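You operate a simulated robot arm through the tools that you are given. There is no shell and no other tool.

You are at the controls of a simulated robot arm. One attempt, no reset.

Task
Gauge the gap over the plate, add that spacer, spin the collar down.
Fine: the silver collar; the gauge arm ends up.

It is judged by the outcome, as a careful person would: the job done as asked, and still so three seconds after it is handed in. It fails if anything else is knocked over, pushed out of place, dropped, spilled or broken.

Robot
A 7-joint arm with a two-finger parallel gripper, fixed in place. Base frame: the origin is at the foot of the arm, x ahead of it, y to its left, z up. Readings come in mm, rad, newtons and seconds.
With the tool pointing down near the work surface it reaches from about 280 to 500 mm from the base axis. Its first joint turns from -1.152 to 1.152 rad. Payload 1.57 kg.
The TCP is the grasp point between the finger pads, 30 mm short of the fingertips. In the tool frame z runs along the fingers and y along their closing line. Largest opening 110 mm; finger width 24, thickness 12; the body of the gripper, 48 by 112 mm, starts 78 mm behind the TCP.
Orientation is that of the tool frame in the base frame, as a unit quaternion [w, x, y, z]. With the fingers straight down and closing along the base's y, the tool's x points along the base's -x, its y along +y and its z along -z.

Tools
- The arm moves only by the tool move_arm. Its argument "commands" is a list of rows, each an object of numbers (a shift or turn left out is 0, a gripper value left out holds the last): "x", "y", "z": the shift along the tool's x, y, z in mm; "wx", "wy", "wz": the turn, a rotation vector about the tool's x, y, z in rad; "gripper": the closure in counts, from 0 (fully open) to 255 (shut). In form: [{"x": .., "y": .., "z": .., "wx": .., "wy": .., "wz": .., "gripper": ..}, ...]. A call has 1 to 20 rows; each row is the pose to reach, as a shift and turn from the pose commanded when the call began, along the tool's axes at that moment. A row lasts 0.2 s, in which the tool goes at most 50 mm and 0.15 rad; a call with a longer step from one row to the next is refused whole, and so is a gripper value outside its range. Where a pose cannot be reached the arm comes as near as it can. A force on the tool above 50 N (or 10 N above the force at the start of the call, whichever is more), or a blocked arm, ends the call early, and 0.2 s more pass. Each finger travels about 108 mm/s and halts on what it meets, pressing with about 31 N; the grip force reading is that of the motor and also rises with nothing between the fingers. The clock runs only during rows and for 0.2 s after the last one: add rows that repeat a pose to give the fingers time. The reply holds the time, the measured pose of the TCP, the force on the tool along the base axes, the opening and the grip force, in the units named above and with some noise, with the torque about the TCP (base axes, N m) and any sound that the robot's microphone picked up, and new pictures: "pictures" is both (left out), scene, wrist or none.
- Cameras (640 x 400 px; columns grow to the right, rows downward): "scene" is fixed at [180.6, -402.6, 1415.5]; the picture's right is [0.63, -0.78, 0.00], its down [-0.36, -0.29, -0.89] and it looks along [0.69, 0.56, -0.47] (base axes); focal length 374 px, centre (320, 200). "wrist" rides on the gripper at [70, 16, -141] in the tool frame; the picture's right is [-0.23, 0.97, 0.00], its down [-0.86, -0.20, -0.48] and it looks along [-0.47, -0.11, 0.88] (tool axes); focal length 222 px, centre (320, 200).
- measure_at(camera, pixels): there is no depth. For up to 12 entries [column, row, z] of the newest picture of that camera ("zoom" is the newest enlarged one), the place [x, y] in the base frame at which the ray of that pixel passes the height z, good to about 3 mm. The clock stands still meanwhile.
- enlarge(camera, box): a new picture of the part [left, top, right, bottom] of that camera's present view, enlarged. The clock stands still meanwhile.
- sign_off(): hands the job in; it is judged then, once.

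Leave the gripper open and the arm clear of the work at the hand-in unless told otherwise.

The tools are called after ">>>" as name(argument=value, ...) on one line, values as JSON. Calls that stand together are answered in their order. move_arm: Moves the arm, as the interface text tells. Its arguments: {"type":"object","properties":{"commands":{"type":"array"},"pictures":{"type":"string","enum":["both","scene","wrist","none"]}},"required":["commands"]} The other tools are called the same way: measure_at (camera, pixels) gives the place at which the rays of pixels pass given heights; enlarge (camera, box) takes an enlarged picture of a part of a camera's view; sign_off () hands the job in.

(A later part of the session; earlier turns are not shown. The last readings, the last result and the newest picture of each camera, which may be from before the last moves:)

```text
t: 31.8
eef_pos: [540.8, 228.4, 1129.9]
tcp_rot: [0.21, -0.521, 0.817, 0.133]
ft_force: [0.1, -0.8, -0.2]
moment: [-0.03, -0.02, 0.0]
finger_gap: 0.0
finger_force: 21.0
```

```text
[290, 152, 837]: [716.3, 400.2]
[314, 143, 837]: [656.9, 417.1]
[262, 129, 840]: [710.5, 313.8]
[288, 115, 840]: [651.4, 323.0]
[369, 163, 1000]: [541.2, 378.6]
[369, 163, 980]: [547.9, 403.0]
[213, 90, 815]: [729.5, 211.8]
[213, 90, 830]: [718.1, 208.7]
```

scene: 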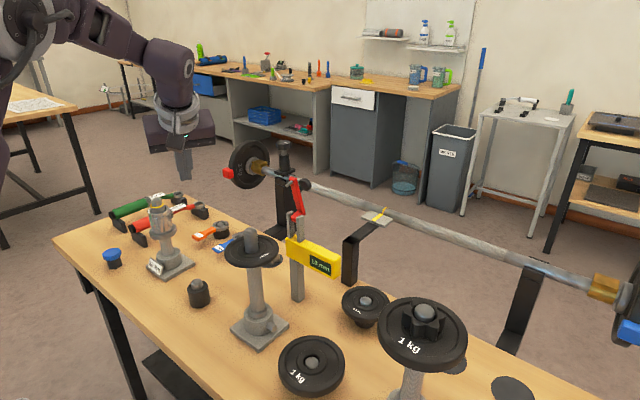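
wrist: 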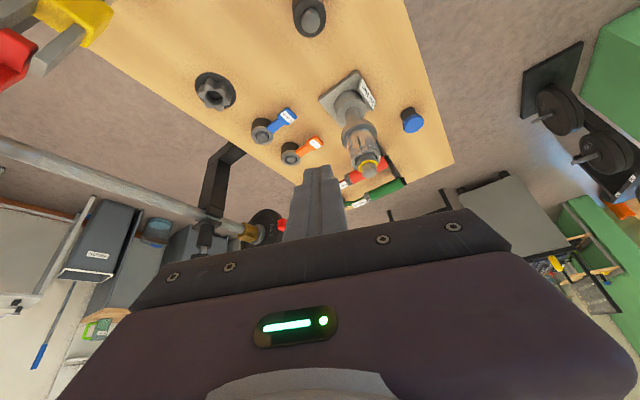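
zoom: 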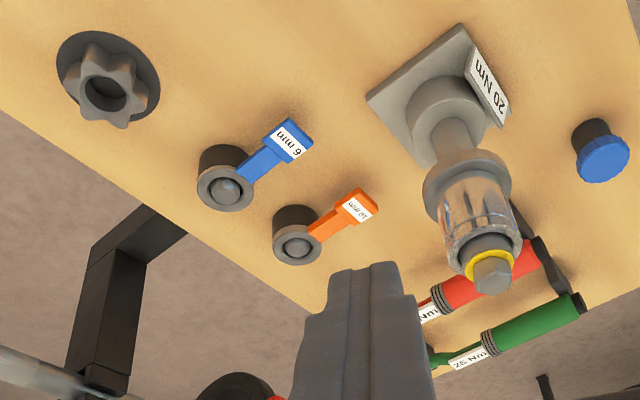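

My picks for the ring centres and bolt head were a few pixels off. I re-measure with the corrected positions from the zoomed picture.

>>> measure_at(camera="wrist", pixels=[[290.8, 158.8, 837], [290.8, 158.8, 842], [261.6, 136, 837], [261.6, 136, 847], [368.8, 168.8, 1000], [368.8, 168.8, 980], [213.5, 95, 815], [213.5, 95, 825], [302, 149.5, 837], [318, 138, 837]])

```text
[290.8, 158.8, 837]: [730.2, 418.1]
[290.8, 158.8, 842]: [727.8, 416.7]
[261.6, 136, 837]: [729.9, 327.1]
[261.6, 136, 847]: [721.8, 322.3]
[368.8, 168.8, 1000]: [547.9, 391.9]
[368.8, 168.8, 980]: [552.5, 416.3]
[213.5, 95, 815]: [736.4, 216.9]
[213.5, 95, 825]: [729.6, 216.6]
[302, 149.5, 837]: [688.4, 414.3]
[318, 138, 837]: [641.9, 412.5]
```

Three views now agree: orange ring (730,419.5,837), handle pointing about 182°, blue ring (727,327), stand (548,392). With yaw 65° and a 0.8 rad tilt, the closed fingers clear the stand by about 15 mm. I tilt further, then move to a point above the far side of the orange neck.

>>> move_arm(commands=[{"wy": -0.15}, {"wy": -0.3}, {"wy": -0.3}], pictures="none")

>>> move_arm(commands=[{"x": -10.2, "y": -4.6, "z": 33.9}, {"x": -20.4, "y": -9.3, "z": 67.7}, {"x": -30.6, "y": -13.9, "z": 101.6}, {"x": -40.9, "y": -18.5, "z": 135.5}, {"x": -51.1, "y": -23.1, "z": 169.3}, {"x": -61.3, "y": -27.8, "z": 203.2}, {"x": -71.5, "y": -32.4, "z": 237}, {"x": -81.7, "y": -37, "z": 270.9}, {"x": -81.7, "y": -37, "z": 270.9}])

```text
t: 32.6
eef_pos: [542.0, 229.1, 1130.3]
tcp_rot: [0.329, -0.495, 0.776, 0.21]
ft_force: [-0.7, 0.0, 0.3]
moment: [-0.01, 0.01, 0.0]
finger_gap: 0.0
finger_force: 21.6
```

```text
t: 34.6
eef_pos: [678.6, 441.7, 999.6]
tcp_rot: [0.329, -0.495, 0.777, 0.208]
ft_force: [-0.4, 1.0, -0.1]
moment: [0.0, -0.01, 0.0]
finger_gap: 0.0
finger_force: 21.3
```

scene: 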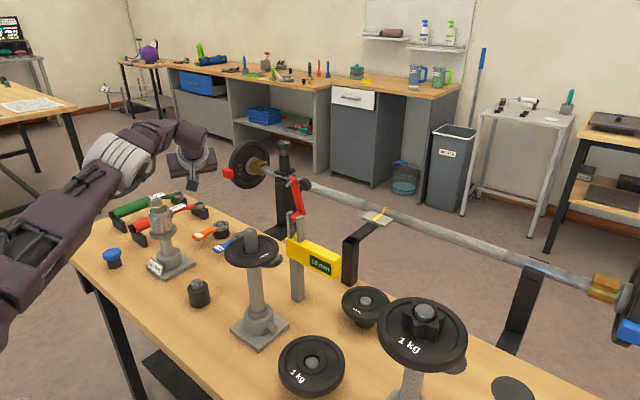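
wrist: 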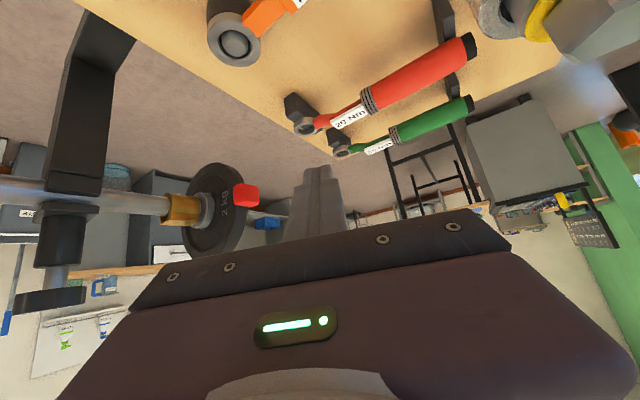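

The tool is in position above. I check that the red torque wrench is clear of my fingers' descent and confirm the orange ring again.

>>> enlarge(camera="wrist", box=[180, 0, 380, 160])

>>> enlarge(camera="scene", box=[110, 110, 260, 280])

>>> measure_at(camera="wrist", pixels=[[304, 118, 830], [290, 100, 800], [235, 45, 837], [268, 15, 837]])

```text
2.50 times, centred on (280, 80) of wrist
```

zoom: 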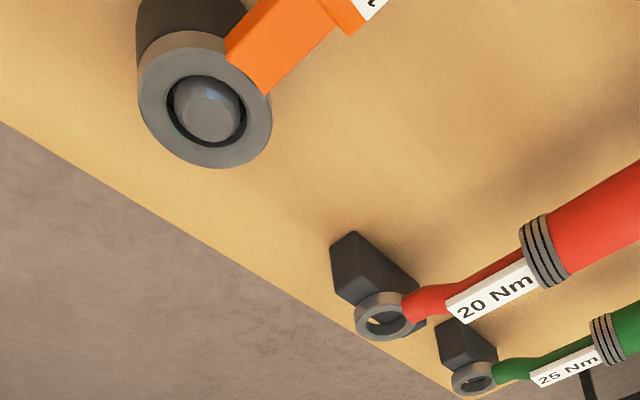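

```text
2.35 times, centred on (185, 195) of scene
```

zoom: 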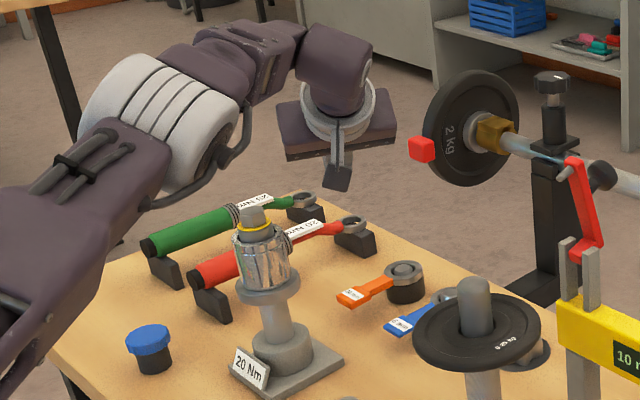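

```text
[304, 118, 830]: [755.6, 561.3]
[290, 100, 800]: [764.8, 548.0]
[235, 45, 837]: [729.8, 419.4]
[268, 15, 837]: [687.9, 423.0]
```

The red wrench end is at (756,561), well clear. I descend straight down 115 mm first, then look.

>>> move_arm(commands=[{"x": 20.6, "y": 0, "z": 20}, {"x": 41.3, "z": 40}, {"x": 61.9, "z": 60}, {"x": 82.5, "z": 80}, {"x": 82.5, "z": 80}])

>>> enlarge(camera="wrist", box=[180, 0, 420, 220])

>>> enlarge(camera="scene", box=[110, 130, 280, 280])

```text
t: 35.8
eef_pos: [680.2, 440.4, 883.1]
tcp_rot: [0.328, -0.495, 0.777, 0.209]
ft_force: [0.2, 0.4, 0.4]
moment: [-0.01, 0.0, -0.05]
finger_gap: 0.0
finger_force: 21.5
```

scene: 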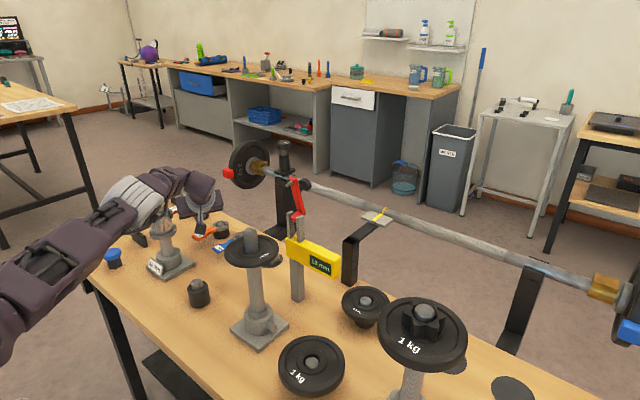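
wrist: 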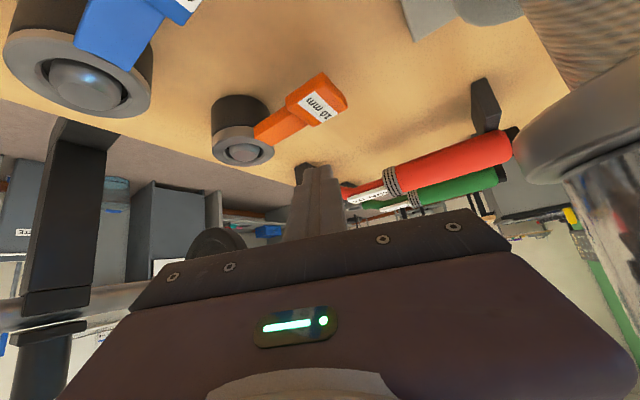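

```text
1.82 times, centred on (300, 110) of wrist
```

zoom: 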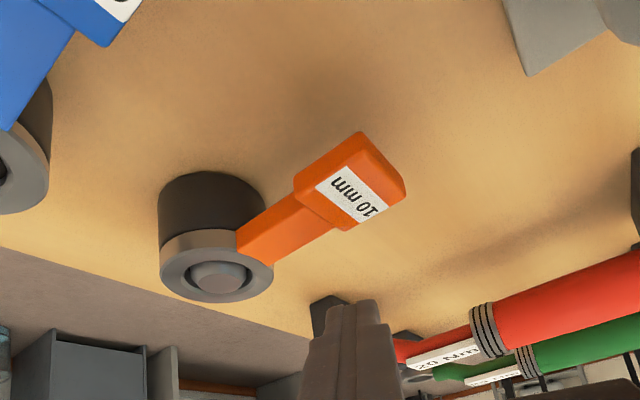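

```text
2.67 times, centred on (195, 205) of scene
```

zoom: 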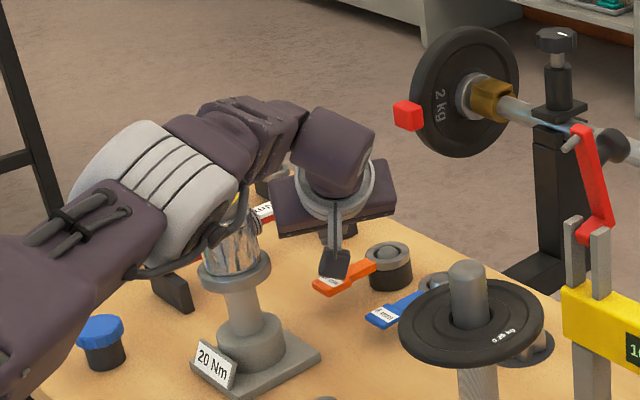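

The fingers are closed and clear, with the stand about 10–15 mm beyond the gripper's side as planned. I shift 6 mm further to +y so I do not touch the neck on the way down, then descend the last 42 mm.

>>> move_arm(commands=[{"x": -3.8, "y": 2.5, "z": 3.9}, {"x": 6.2, "y": 2.5, "z": 13.7}, {"x": 16.3, "y": 2.5, "z": 23.4}, {"x": 26.3, "y": 2.5, "z": 33.2}, {"x": 26.3, "y": 2.5, "z": 33.2}])

>>> enlarge(camera="wrist", box=[180, 0, 420, 220])

>>> enlarge(camera="scene", box=[130, 170, 270, 270])

```text
t: 37.0
eef_pos: [679.9, 448.0, 843.0]
tcp_rot: [0.329, -0.495, 0.776, 0.21]
ft_force: [-1.1, 0.5, -0.1]
moment: [-0.02, -0.01, 0.02]
finger_gap: 0.1
finger_force: 21.4
```

scene: 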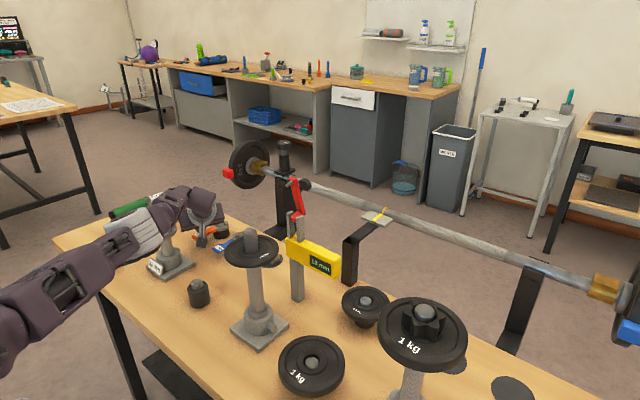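
wrist: 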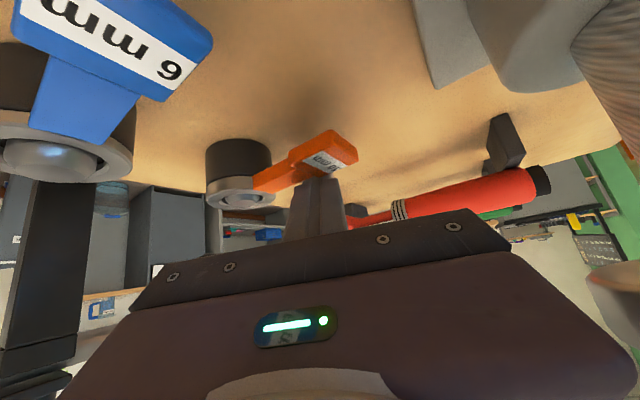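

```text
1.82 times, centred on (300, 110) of wrist
```

zoom: 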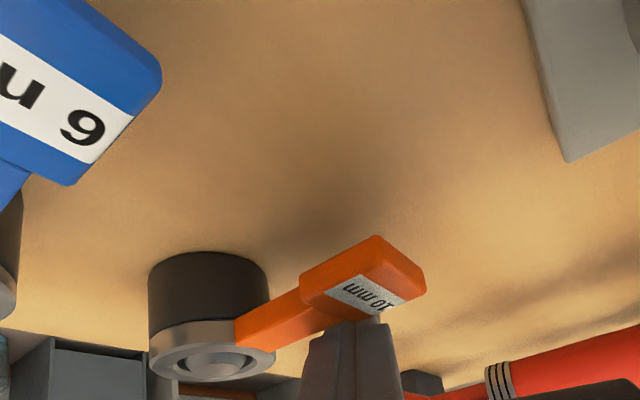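

```text
4.00 times, centred on (200, 220) of scene
```

zoom: 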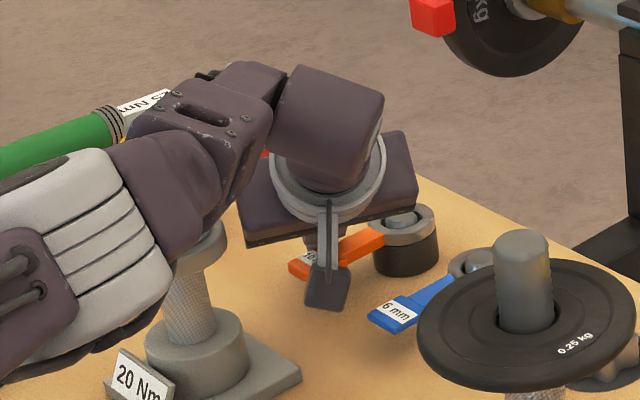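

The closed fingers are on the far side of the orange neck with no force. Now I sweep slowly toward −y by 30 mm to rotate the handle about its peg.

>>> move_arm(commands=[{"x": 3.2, "y": -2.1, "z": -3.3}, {"x": 6.3, "y": -4.2, "z": -6.5}, {"x": 9.5, "y": -6.3, "z": -9.8}, {"x": 12.6, "y": -8.5, "z": -13}, {"x": 15.8, "y": -10.6, "z": -16.3}, {"x": 18.9, "y": -12.7, "z": -19.5}, {"x": 18.9, "y": -12.7, "z": -19.5}])

>>> enlarge(camera="wrist", box=[180, 0, 420, 220])

>>> enlarge(camera="scene", box=[130, 170, 270, 270])

```text
t: 38.6
eef_pos: [680.4, 416.4, 843.1]
tcp_rot: [0.328, -0.494, 0.777, 0.209]
ft_force: [0.3, -0.5, -0.3]
moment: [0.0, 0.04, 0.01]
finger_gap: 0.0
finger_force: 21.5
```

scene: 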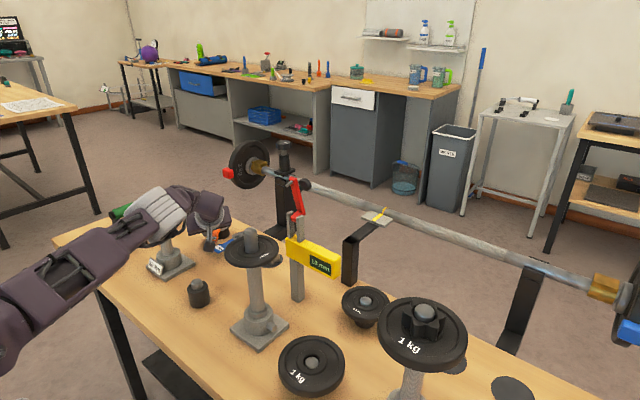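
wrist: 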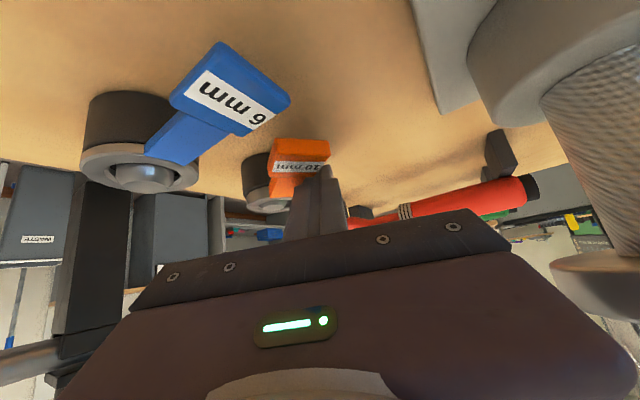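

```text
1.82 times, centred on (300, 110) of wrist
```

zoom: 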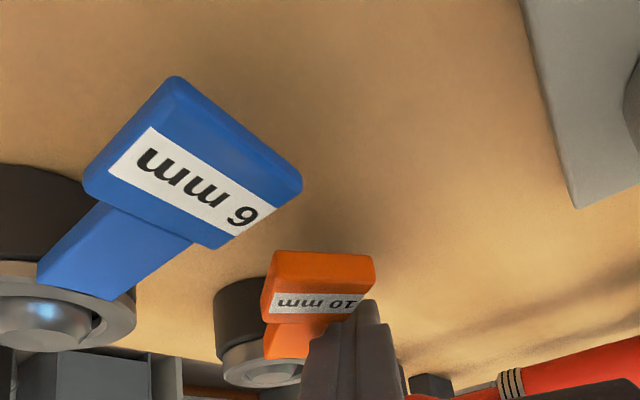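

```text
4.00 times, centred on (200, 220) of scene
```

zoom: 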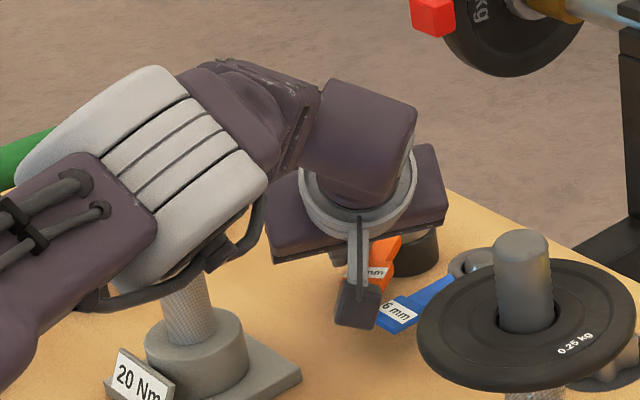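

The handle has swung round. I measure its new direction from this picture and the scene.

>>> measure_at(camera="wrist", pixels=[[299, 155.6, 837], [285, 141, 837], [325, 143, 837], [273, 209, 837], [234, 76, 837], [145, 178, 840]])

>>> enlarge(camera="scene", box=[195, 215, 265, 260])

```text
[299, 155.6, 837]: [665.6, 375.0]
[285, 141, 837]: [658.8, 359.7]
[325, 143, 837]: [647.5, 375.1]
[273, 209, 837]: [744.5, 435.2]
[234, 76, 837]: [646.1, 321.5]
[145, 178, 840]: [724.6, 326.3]
```

```text
8.89 times, centred on (230, 238) of scene
```

zoom: 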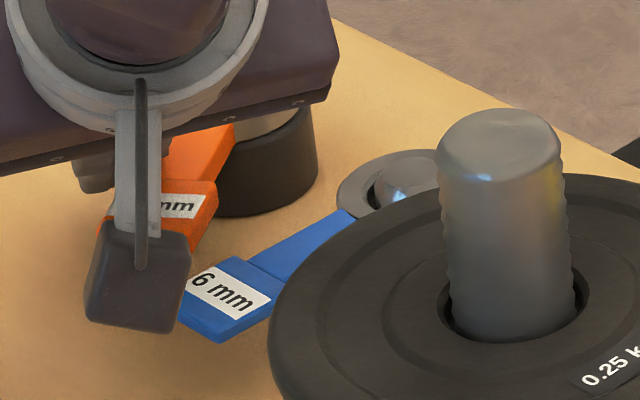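

The handle now points at about 215°, with the tab near (666,375). I push 5 mm more to reach about 220°.

>>> move_arm(commands=[{"x": 1.6, "y": -1.1, "z": -1.6}, {"x": 3.2, "y": -2.1, "z": -3.3}, {"x": 3.2, "y": -2.1, "z": -3.3}])

>>> enlarge(camera="wrist", box=[180, 0, 420, 220])

```text
t: 39.4
eef_pos: [679.8, 411.6, 844.2]
tcp_rot: [0.328, -0.495, 0.777, 0.209]
ft_force: [-0.3, -0.4, 1.5]
moment: [0.0, -0.01, 0.0]
finger_gap: 0.1
finger_force: 21.7
```

scene: 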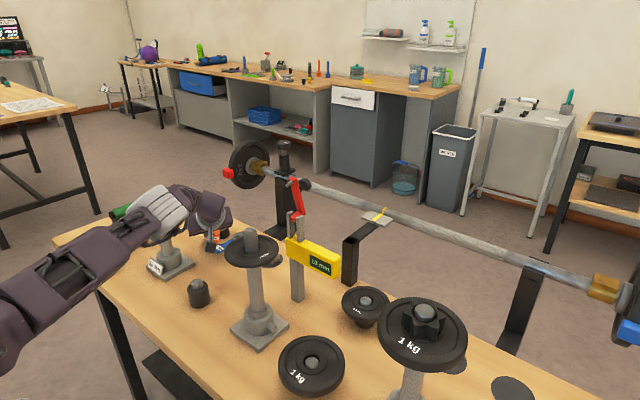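
wrist: 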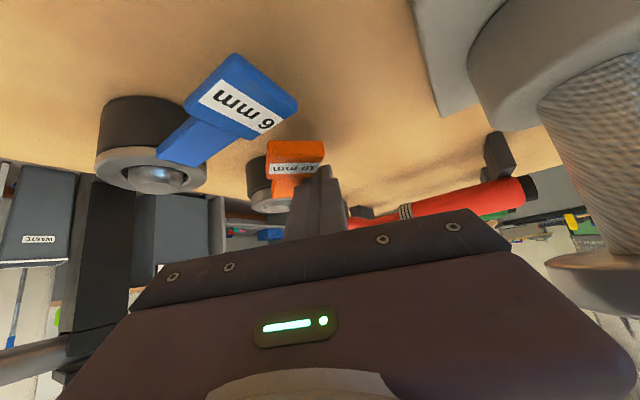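

```text
1.82 times, centred on (300, 110) of wrist
```

zoom: 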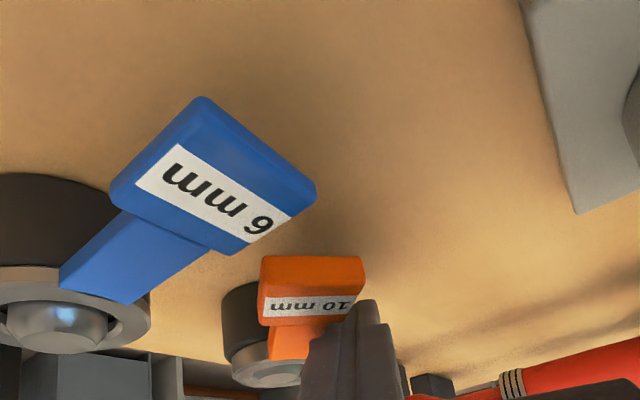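

The handle is close to 220°. I back off 4 mm, rise straight up, then move to a free spot at z 1000 to change the tool's angle.

>>> move_arm(commands=[{"x": -2.5, "y": 1.7, "z": 2.6}, {"x": -24, "y": 1.7, "z": -18.3}, {"x": -45.5, "y": 1.7, "z": -39.2}, {"x": -67.1, "y": 1.7, "z": -60.1}, {"x": -85.7, "y": 1.7, "z": -78.2}, {"x": -70.2, "y": 3.7, "z": -122.9}, {"x": -54.6, "y": 5.8, "z": -167.6}, {"x": -54.6, "y": 5.8, "z": -167.6}], pictures="none")

>>> move_arm(commands=[{"wy": 0.15}, {"wy": 0.3}, {"wy": 0.3, "gripper": 176}], pictures="none")

>>> move_arm(commands=[{"wx": 0.07, "wz": 0.128}, {"wx": 0.139, "wz": 0.255}, {"wx": 0.209, "wz": 0.383}, {"wx": 0.209, "wz": 0.383}])

>>> enlarge(camera="wrist", box=[200, 40, 440, 220])

```text
t: 41.2
eef_pos: [640.8, 339.5, 998.8]
tcp_rot: [0.329, -0.495, 0.777, 0.21]
ft_force: [0.2, 0.2, -0.6]
moment: [0.0, 0.0, 0.04]
finger_gap: 0.3
finger_force: 21.7
```

```text
t: 42.0
eef_pos: [640.5, 339.2, 999.0]
tcp_rot: [0.208, -0.521, 0.817, 0.133]
ft_force: [0.1, -0.5, -0.1]
moment: [-0.01, 0.0, -0.02]
finger_gap: 34.2
finger_force: 0.1
```

```text
t: 43.0
eef_pos: [639.3, 339.7, 999.6]
tcp_rot: [0.233, -0.331, 0.91, 0.085]
ft_force: [-0.9, 0.2, -1.2]
moment: [-0.03, 0.02, 0.02]
finger_gap: 34.3
finger_force: 0.1
```

scene: 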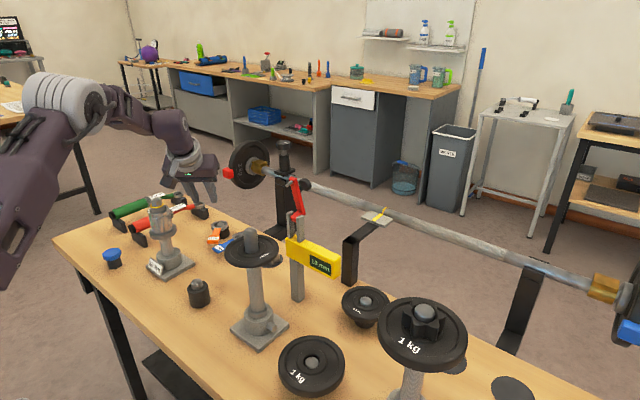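
wrist: 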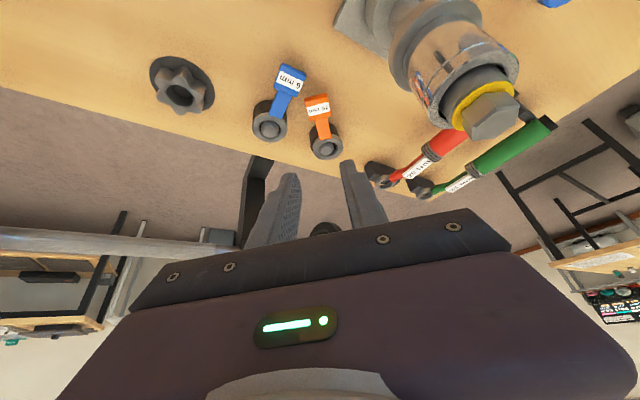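

```text
2.22 times, centred on (320, 130) of wrist
```

zoom: 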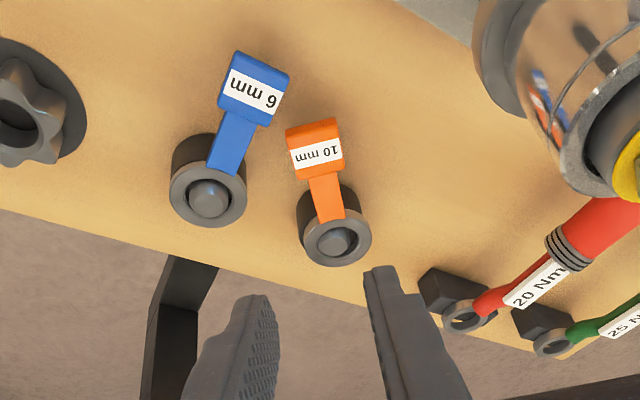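

The new view shows the orange handle swung round, pointing back toward the robot. I measure its centreline and the blue spacer's edge for finger clearance.

>>> measure_at(camera="wrist", pixels=[[327.7, 148, 837], [318.2, 107.5, 837], [316.8, 98, 837], [323.2, 129, 837], [307, 108, 837], [330, 105, 837], [270, 131.5, 837], [294, 91, 837], [184, 92, 815]])

```text
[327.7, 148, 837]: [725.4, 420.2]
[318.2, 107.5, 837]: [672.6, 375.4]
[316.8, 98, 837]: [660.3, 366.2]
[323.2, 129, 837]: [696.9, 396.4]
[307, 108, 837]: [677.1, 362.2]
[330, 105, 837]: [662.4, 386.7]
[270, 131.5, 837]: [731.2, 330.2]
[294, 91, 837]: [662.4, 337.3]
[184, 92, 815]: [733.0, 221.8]
```

The handle lies at 218.7°, matching my 40° tool yaw within about 1°. The tab centre is at (672.6,375.4), about 28 mm wide. I open to 40 mm, move above the tab and descend most of the way for a look.

>>> move_arm(commands=[{"x": 2.2, "y": 2.1, "z": 33.3, "gripper": 162}, {"x": 4.5, "y": 4.2, "z": 66.5}, {"x": 6.7, "y": 6.3, "z": 99.8}, {"x": 21.1, "y": 6.3, "z": 126.2}, {"x": 21.1, "y": 6.3, "z": 126.2}])

>>> enlarge(camera="wrist", box=[220, 60, 420, 220])

>>> enlarge(camera="scene", box=[130, 160, 270, 270])

```text
t: 44.2
eef_pos: [668.6, 372.4, 879.6]
tcp_rot: [0.233, -0.331, 0.91, 0.085]
ft_force: [0.7, -0.4, -0.1]
moment: [0.01, 0.01, -0.03]
finger_gap: 40.2
finger_force: 0.2
```

scene: 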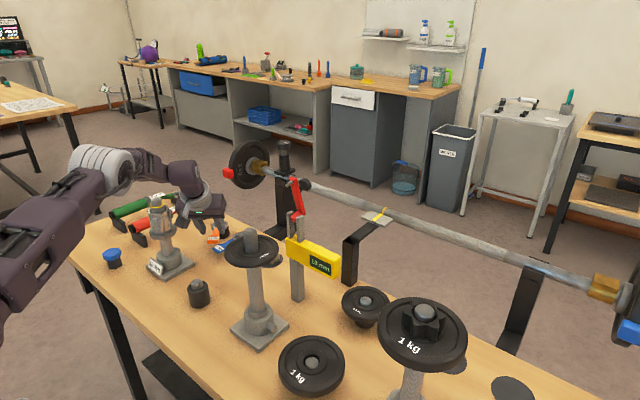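
wrist: 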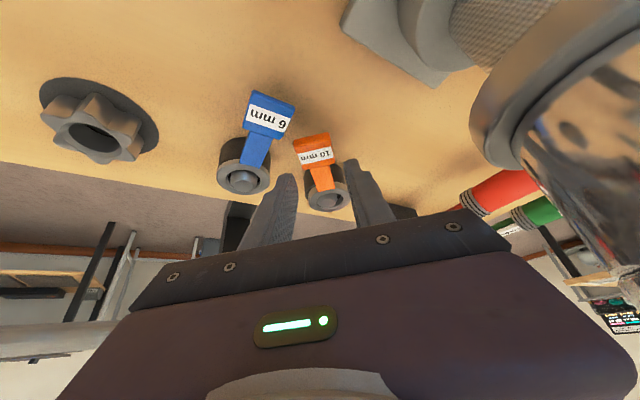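

```text
2.50 times, centred on (320, 140) of wrist
```

zoom: 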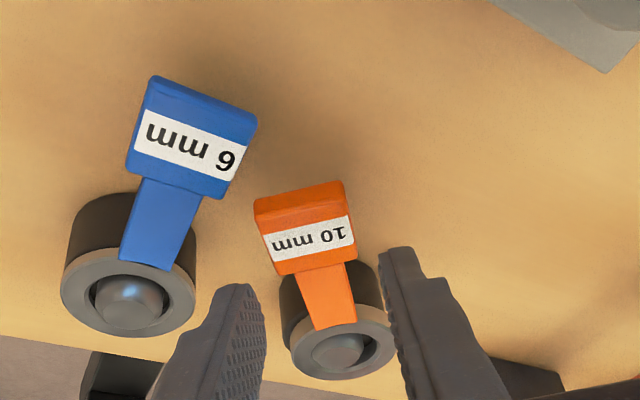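

```text
3.64 times, centred on (200, 215) of scene
```

zoom: 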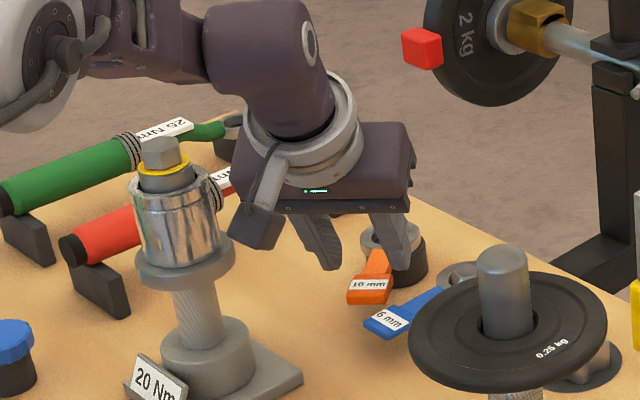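

The tab is centred between the fingers, and the camera box and body are clear of the stand. I descend the last 31 mm straight down, watching the force.

>>> move_arm(commands=[{"x": 4.8, "z": 8.8}, {"x": 9.6, "z": 17.6}, {"x": 14.9, "z": 27.2}, {"x": 14.9, "z": 27.2}])

>>> enlarge(camera="wrist", box=[220, 60, 420, 220])

>>> enlarge(camera="scene", box=[130, 170, 270, 270])

```text
t: 45.2
eef_pos: [670.1, 371.3, 846.9]
tcp_rot: [0.232, -0.332, 0.91, 0.084]
ft_force: [-0.3, -0.7, -0.6]
moment: [-0.02, -0.04, 0.02]
finger_gap: 40.0
finger_force: 0.1
```

scene: 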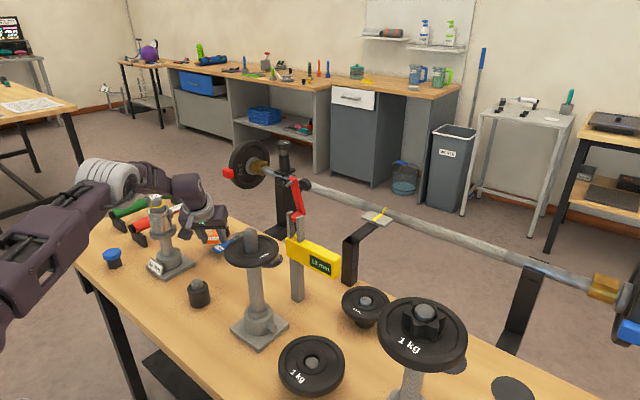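
wrist: 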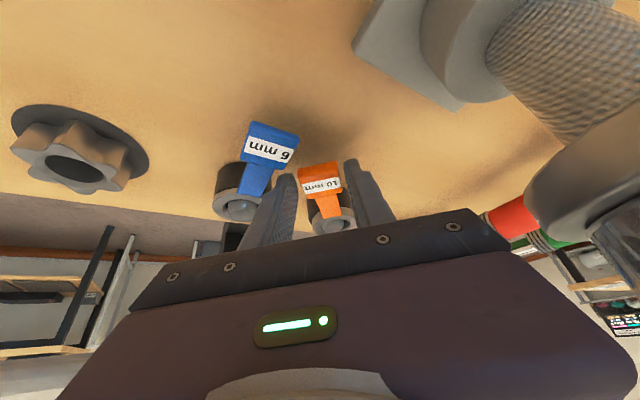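

```text
2.50 times, centred on (320, 140) of wrist
```

zoom: 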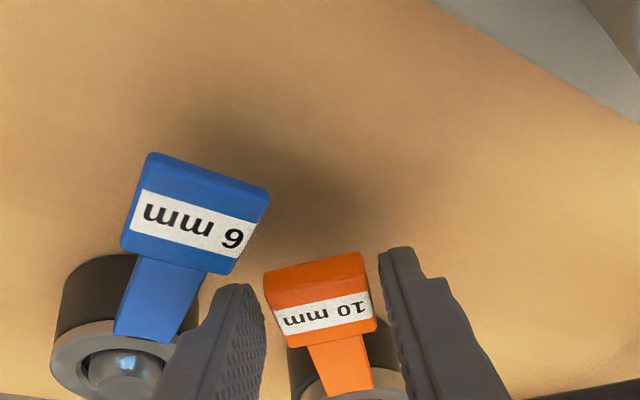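

```text
4.00 times, centred on (200, 220) of scene
```

zoom: 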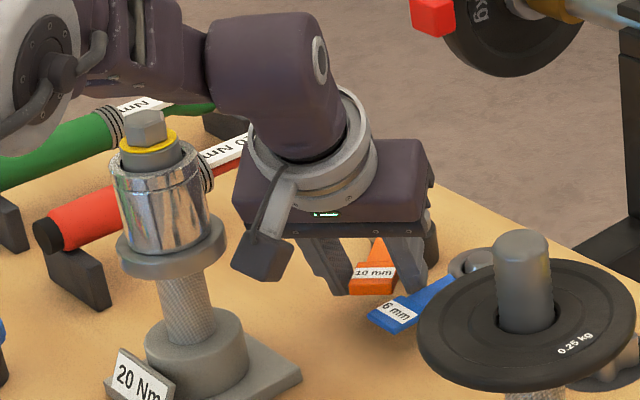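

The tab sits squarely between the pads. I close on it.

>>> move_arm(commands=[{"gripper": 190}, {"gripper": 215}, {"gripper": 215}, {"gripper": 215}])

>>> enlarge(camera="wrist", box=[220, 60, 420, 220])

```text
t: 46.2
eef_pos: [670.0, 371.9, 847.3]
tcp_rot: [0.232, -0.332, 0.91, 0.084]
ft_force: [-0.4, 0.1, -1.0]
moment: [-0.03, 0.03, 0.02]
finger_gap: 29.1
finger_force: 30.8
```

scene: 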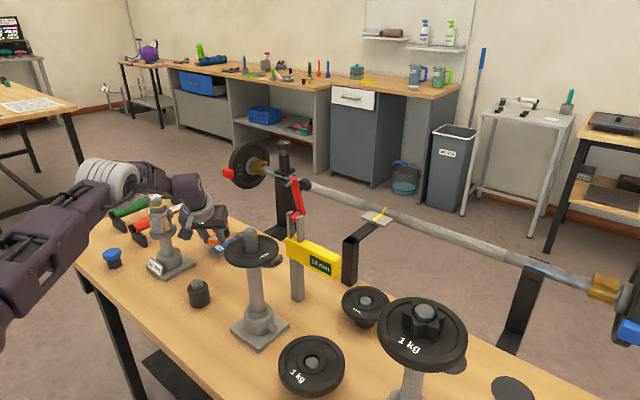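
wrist: 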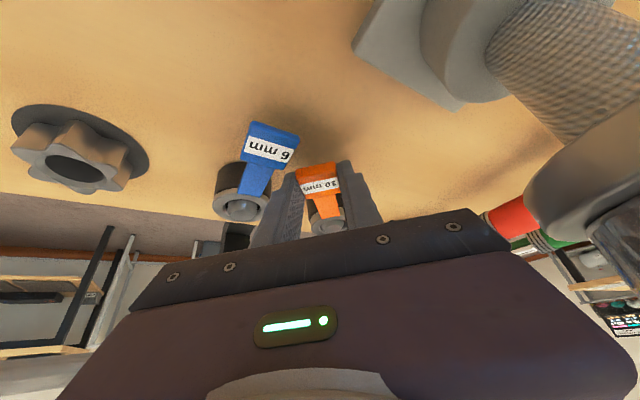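

```text
2.50 times, centred on (320, 140) of wrist
```

zoom: 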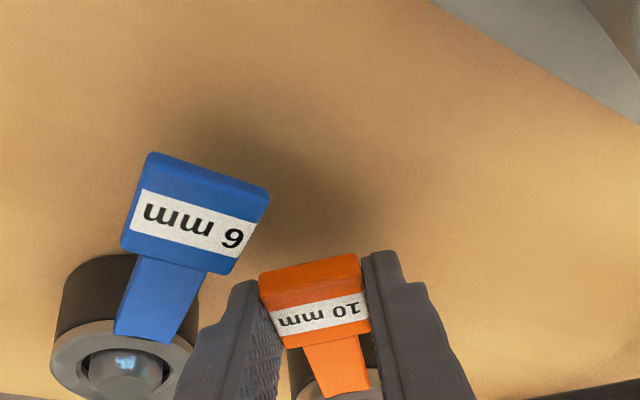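

The grip is firm at 29.1 mm. I lift straight up 45 mm slowly to draw the ring off its peg.

>>> move_arm(commands=[{"x": -2.4, "z": -4.4}, {"x": -4.8, "z": -8.8}, {"x": -9.6, "z": -17.6}, {"x": -14.4, "z": -26.3}, {"x": -21.6, "z": -39.5}, {"x": -21.6, "z": -39.5}])

>>> enlarge(camera="wrist", box=[220, 60, 420, 220])

>>> enlarge(camera="scene", box=[150, 170, 270, 270])

```text
t: 47.6
eef_pos: [668.5, 371.5, 892.9]
tcp_rot: [0.232, -0.331, 0.911, 0.084]
ft_force: [0.1, 0.0, -0.6]
moment: [0.01, 0.03, -0.01]
finger_gap: 17.5
finger_force: 0.1
```

scene: 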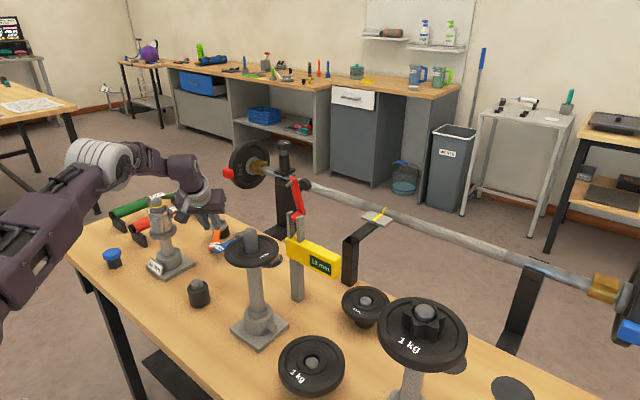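
wrist: 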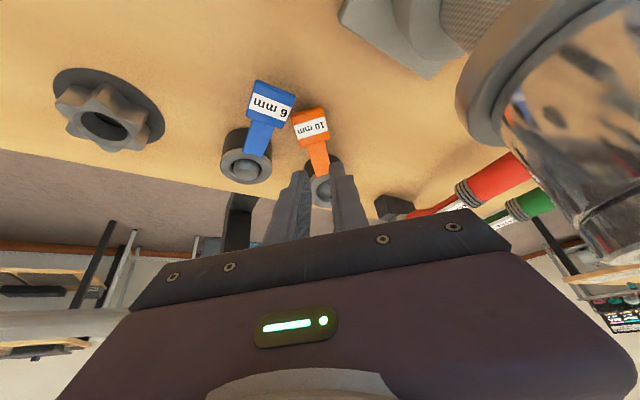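

```text
2.50 times, centred on (320, 140) of wrist
```

zoom: 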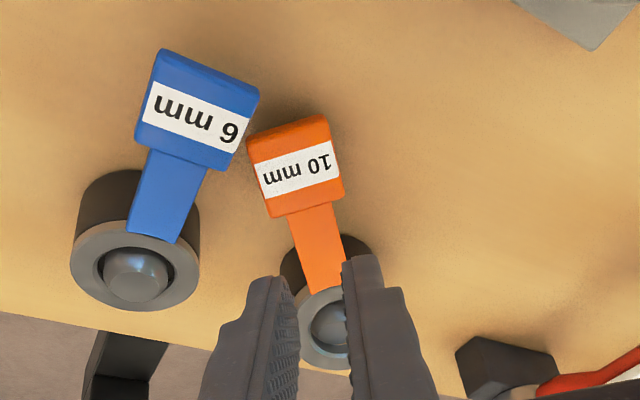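

```text
4.00 times, centred on (210, 220) of scene
```

zoom: 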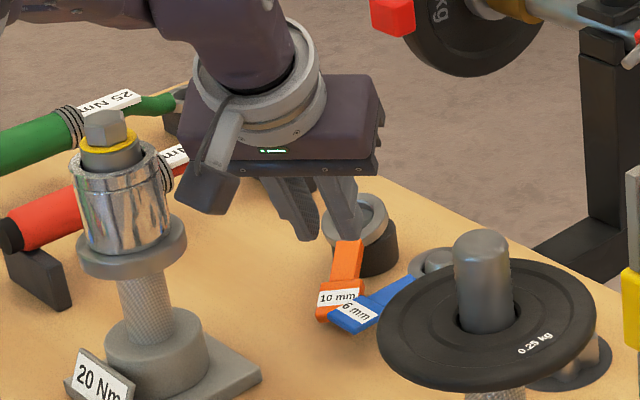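

The tab slipped out, with the gap at 17.5 and the spacer still on its peg with the handle slightly turned. I held it only near the fingertips. I measure its new position so I can grip deeper.

>>> measure_at(camera="wrist", pixels=[[310.4, 126, 837], [307, 112, 837], [318, 156, 837], [326, 189, 837], [298.5, 127, 837], [322, 121, 837], [295, 120, 837], [277, 146, 837], [245, 167, 837]])

>>> move_arm(commands=[{"gripper": 200}, {"gripper": 162}, {"gripper": 162}])

>>> enlarge(camera="wrist", box=[260, 90, 380, 210])

>>> enlarge(camera="scene", box=[180, 200, 260, 260])

```text
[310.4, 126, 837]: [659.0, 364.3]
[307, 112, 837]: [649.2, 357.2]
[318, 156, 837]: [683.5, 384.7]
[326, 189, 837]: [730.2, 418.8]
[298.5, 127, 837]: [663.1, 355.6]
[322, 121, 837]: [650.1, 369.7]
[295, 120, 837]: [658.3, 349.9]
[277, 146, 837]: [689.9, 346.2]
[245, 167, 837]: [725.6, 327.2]
```

```text
t: 48.4
eef_pos: [669.1, 370.1, 893.0]
tcp_rot: [0.232, -0.332, 0.911, 0.083]
ft_force: [-0.4, 0.0, 0.0]
moment: [-0.03, -0.01, 0.01]
finger_gap: 40.0
finger_force: 0.0
```

scene: 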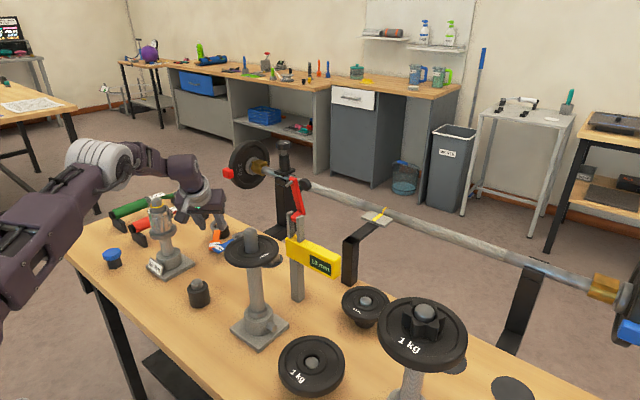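
wrist: 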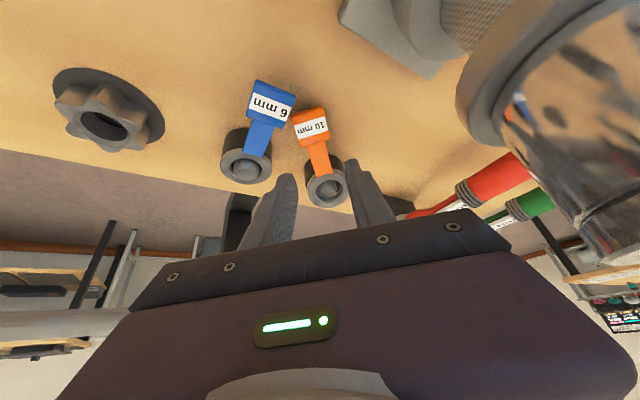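

```text
3.33 times, centred on (320, 150) of wrist
```

zoom: 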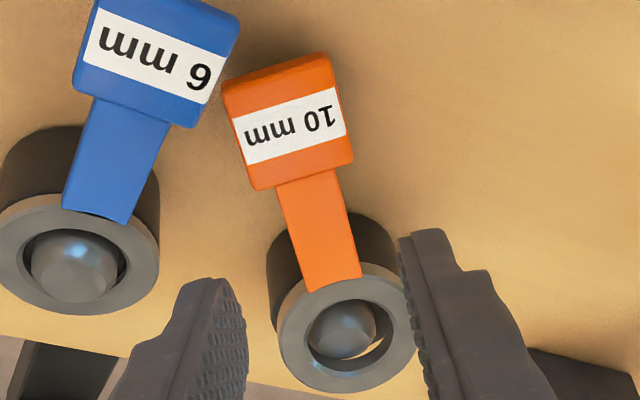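

```text
6.67 times, centred on (220, 230) of scene
```

zoom: 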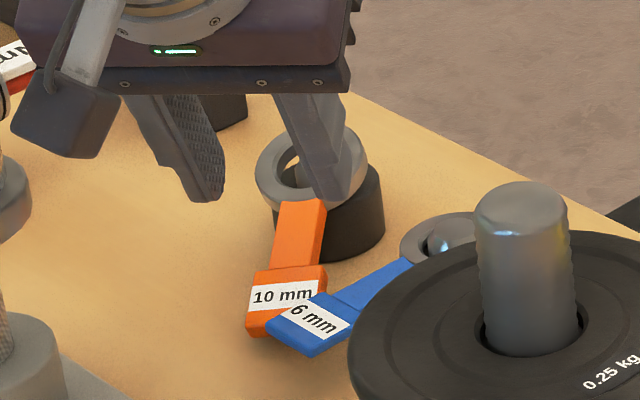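

The ring is now tilted on its peg with the tab drooping. I triangulate the tab and ring to see how it lies before touching it again.

>>> measure_at(camera="scene", pixels=[[214.8, 244.2, 800], [214.8, 244.2, 830], [215, 233, 810], [215, 233, 840], [214, 252, 800], [214, 252, 830], [218.5, 224, 830], [218.5, 224, 860]])

>>> measure_at(camera="wrist", pixels=[[311, 127.5, 800], [311, 127.5, 830], [315.5, 146, 810], [315.5, 146, 840], [308, 115, 800], [308, 115, 830], [324.5, 187, 830], [324.5, 187, 860]])

>>> enlarge(camera="scene", box=[205, 215, 245, 258])

>>> enlarge(camera="wrist", box=[285, 100, 365, 210])

```text
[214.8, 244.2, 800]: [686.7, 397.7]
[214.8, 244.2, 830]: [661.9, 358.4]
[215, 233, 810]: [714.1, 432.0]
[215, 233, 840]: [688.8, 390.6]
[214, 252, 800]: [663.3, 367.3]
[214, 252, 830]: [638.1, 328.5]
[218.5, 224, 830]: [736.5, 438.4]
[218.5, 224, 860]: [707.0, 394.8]
```

```text
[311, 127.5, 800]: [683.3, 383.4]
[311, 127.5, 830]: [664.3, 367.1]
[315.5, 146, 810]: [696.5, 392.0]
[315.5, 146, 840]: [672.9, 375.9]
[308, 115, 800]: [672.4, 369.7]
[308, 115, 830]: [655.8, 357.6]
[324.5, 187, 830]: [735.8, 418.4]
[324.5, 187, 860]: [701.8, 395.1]
```

```text
9.30 times, centred on (225, 236) of scene
```

zoom: 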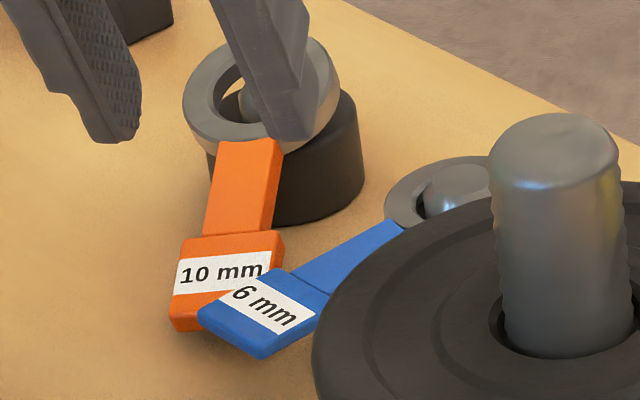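

```text
3.64 times, centred on (325, 155) of wrist
```

zoom: 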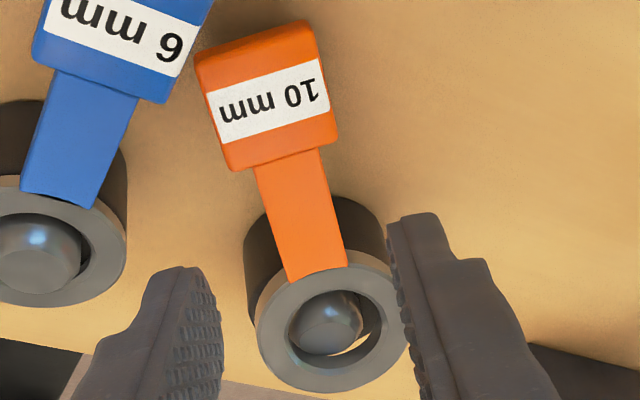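

The tab centre is at (671,373,819), so the handle droops about 16° with the ring caught on the ball. My tool is straight above it. I narrow to 36 mm, go straight down 56 mm and check, keeping the tips above the table.

>>> move_arm(commands=[{"gripper": 172}, {"x": 9.1, "z": 16.7}, {"x": 18.2, "z": 33.3}, {"x": 22.5, "z": 41.3}, {"x": 26.8, "z": 49.1}, {"x": 26.8, "z": 49.1}])

>>> enlarge(camera="wrist", box=[260, 100, 400, 220])

>>> enlarge(camera="scene", box=[180, 200, 260, 260])

```text
t: 49.8
eef_pos: [669.6, 372.5, 836.1]
tcp_rot: [0.233, -0.331, 0.91, 0.085]
ft_force: [-0.2, -0.1, 0.8]
moment: [-0.02, 0.01, 0.02]
finger_gap: 35.9
finger_force: 0.1
```

scene: 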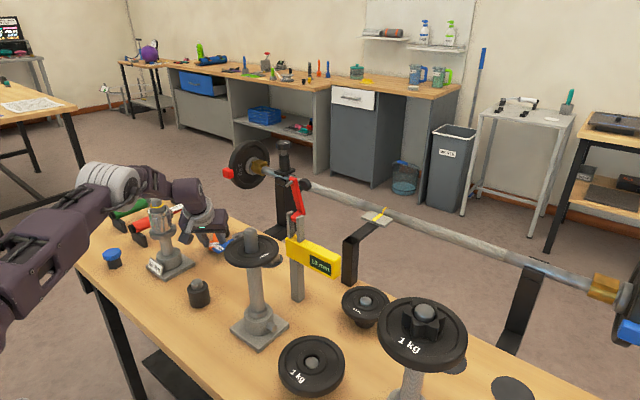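
wrist: 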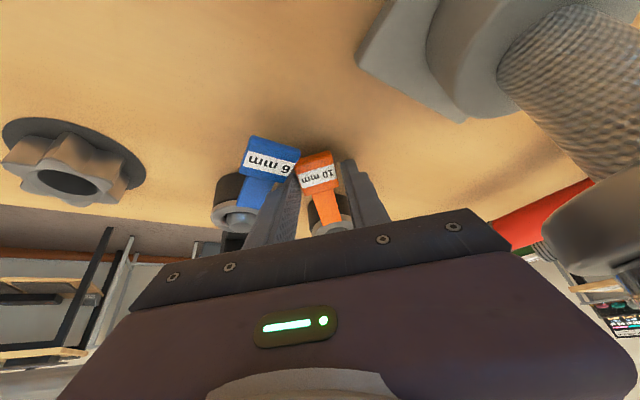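

```text
3.33 times, centred on (330, 160) of wrist
```

zoom: 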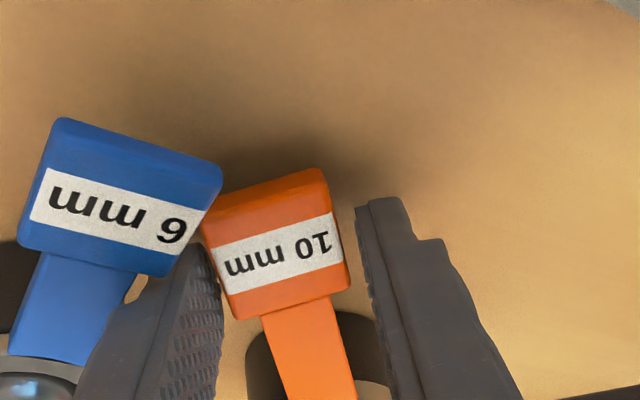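

```text
6.67 times, centred on (220, 230) of scene
```

zoom: 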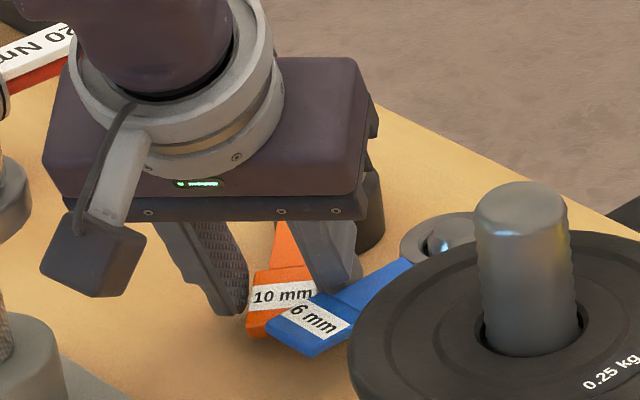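

The fingers straddle the drooped tab without contact. I close, then make only a 4 mm trial lift to see how it behaves.

>>> move_arm(commands=[{"gripper": 200}, {"gripper": 255}, {"gripper": 255}, {"gripper": 255}])

>>> enlarge(camera="wrist", box=[260, 100, 400, 220])

>>> move_arm(commands=[{"x": -1, "z": -1.8}, {"x": -1.9, "z": -3.5}, {"x": -1.9, "z": -3.5}])

>>> enlarge(camera="wrist", box=[260, 100, 400, 220])

```text
t: 50.8
eef_pos: [668.5, 370.4, 838.0]
tcp_rot: [0.231, -0.332, 0.91, 0.085]
ft_force: [0.5, 1.0, 0.7]
moment: [-0.01, 0.01, 0.02]
finger_gap: 29.8
finger_force: 30.9
```

scene: 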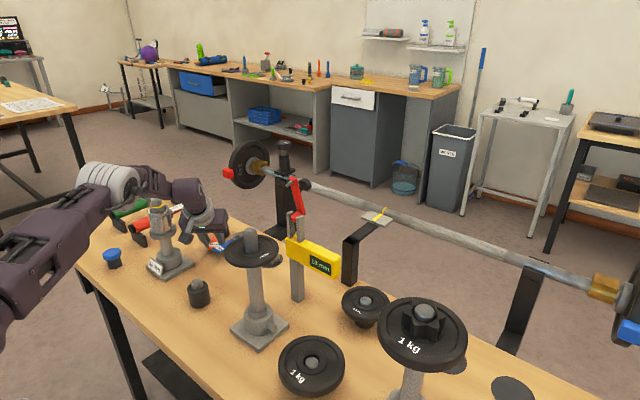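
wrist: 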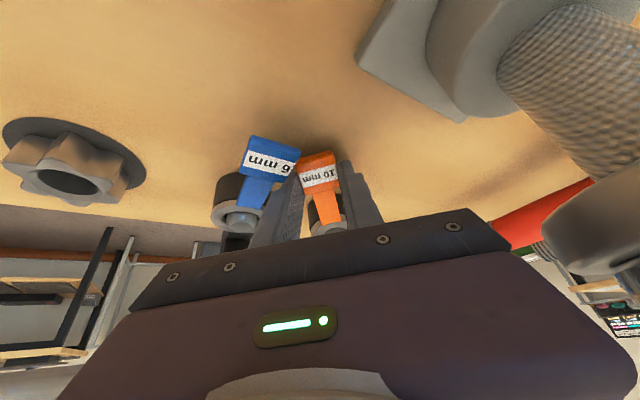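

```text
3.33 times, centred on (330, 160) of wrist
```

zoom: 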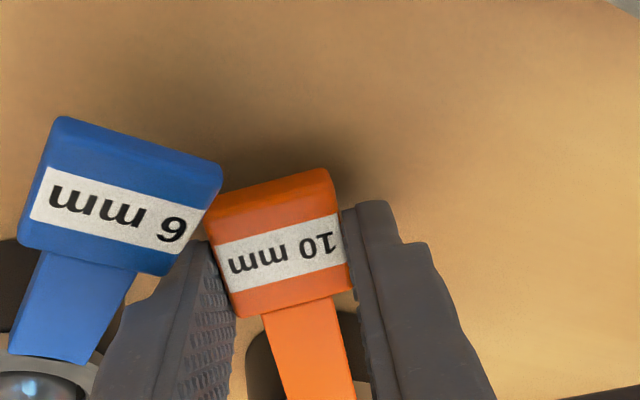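

```text
t: 51.6
eef_pos: [668.3, 371.2, 840.4]
tcp_rot: [0.232, -0.331, 0.911, 0.084]
ft_force: [-0.1, 0.0, -0.9]
moment: [-0.06, 0.05, -0.03]
finger_gap: 30.0
finger_force: 30.8
```

scene: 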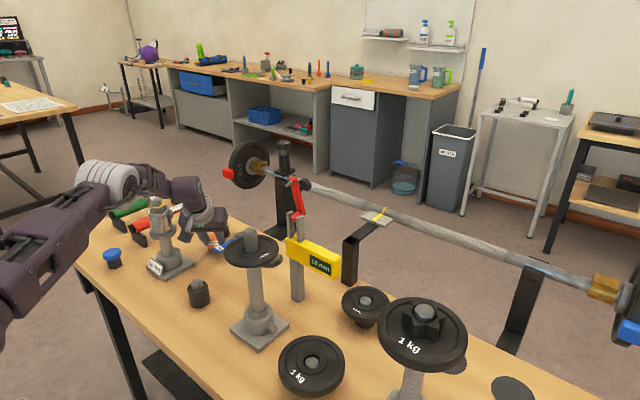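
wrist: 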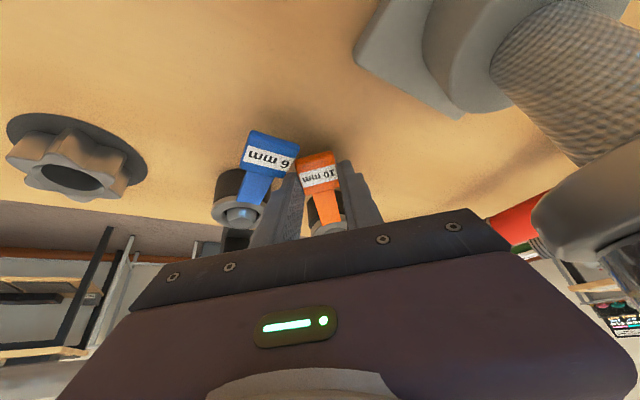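

```text
3.33 times, centred on (330, 160) of wrist
```

zoom: 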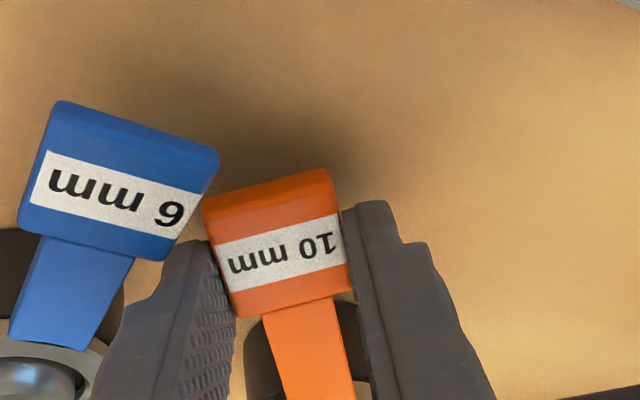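

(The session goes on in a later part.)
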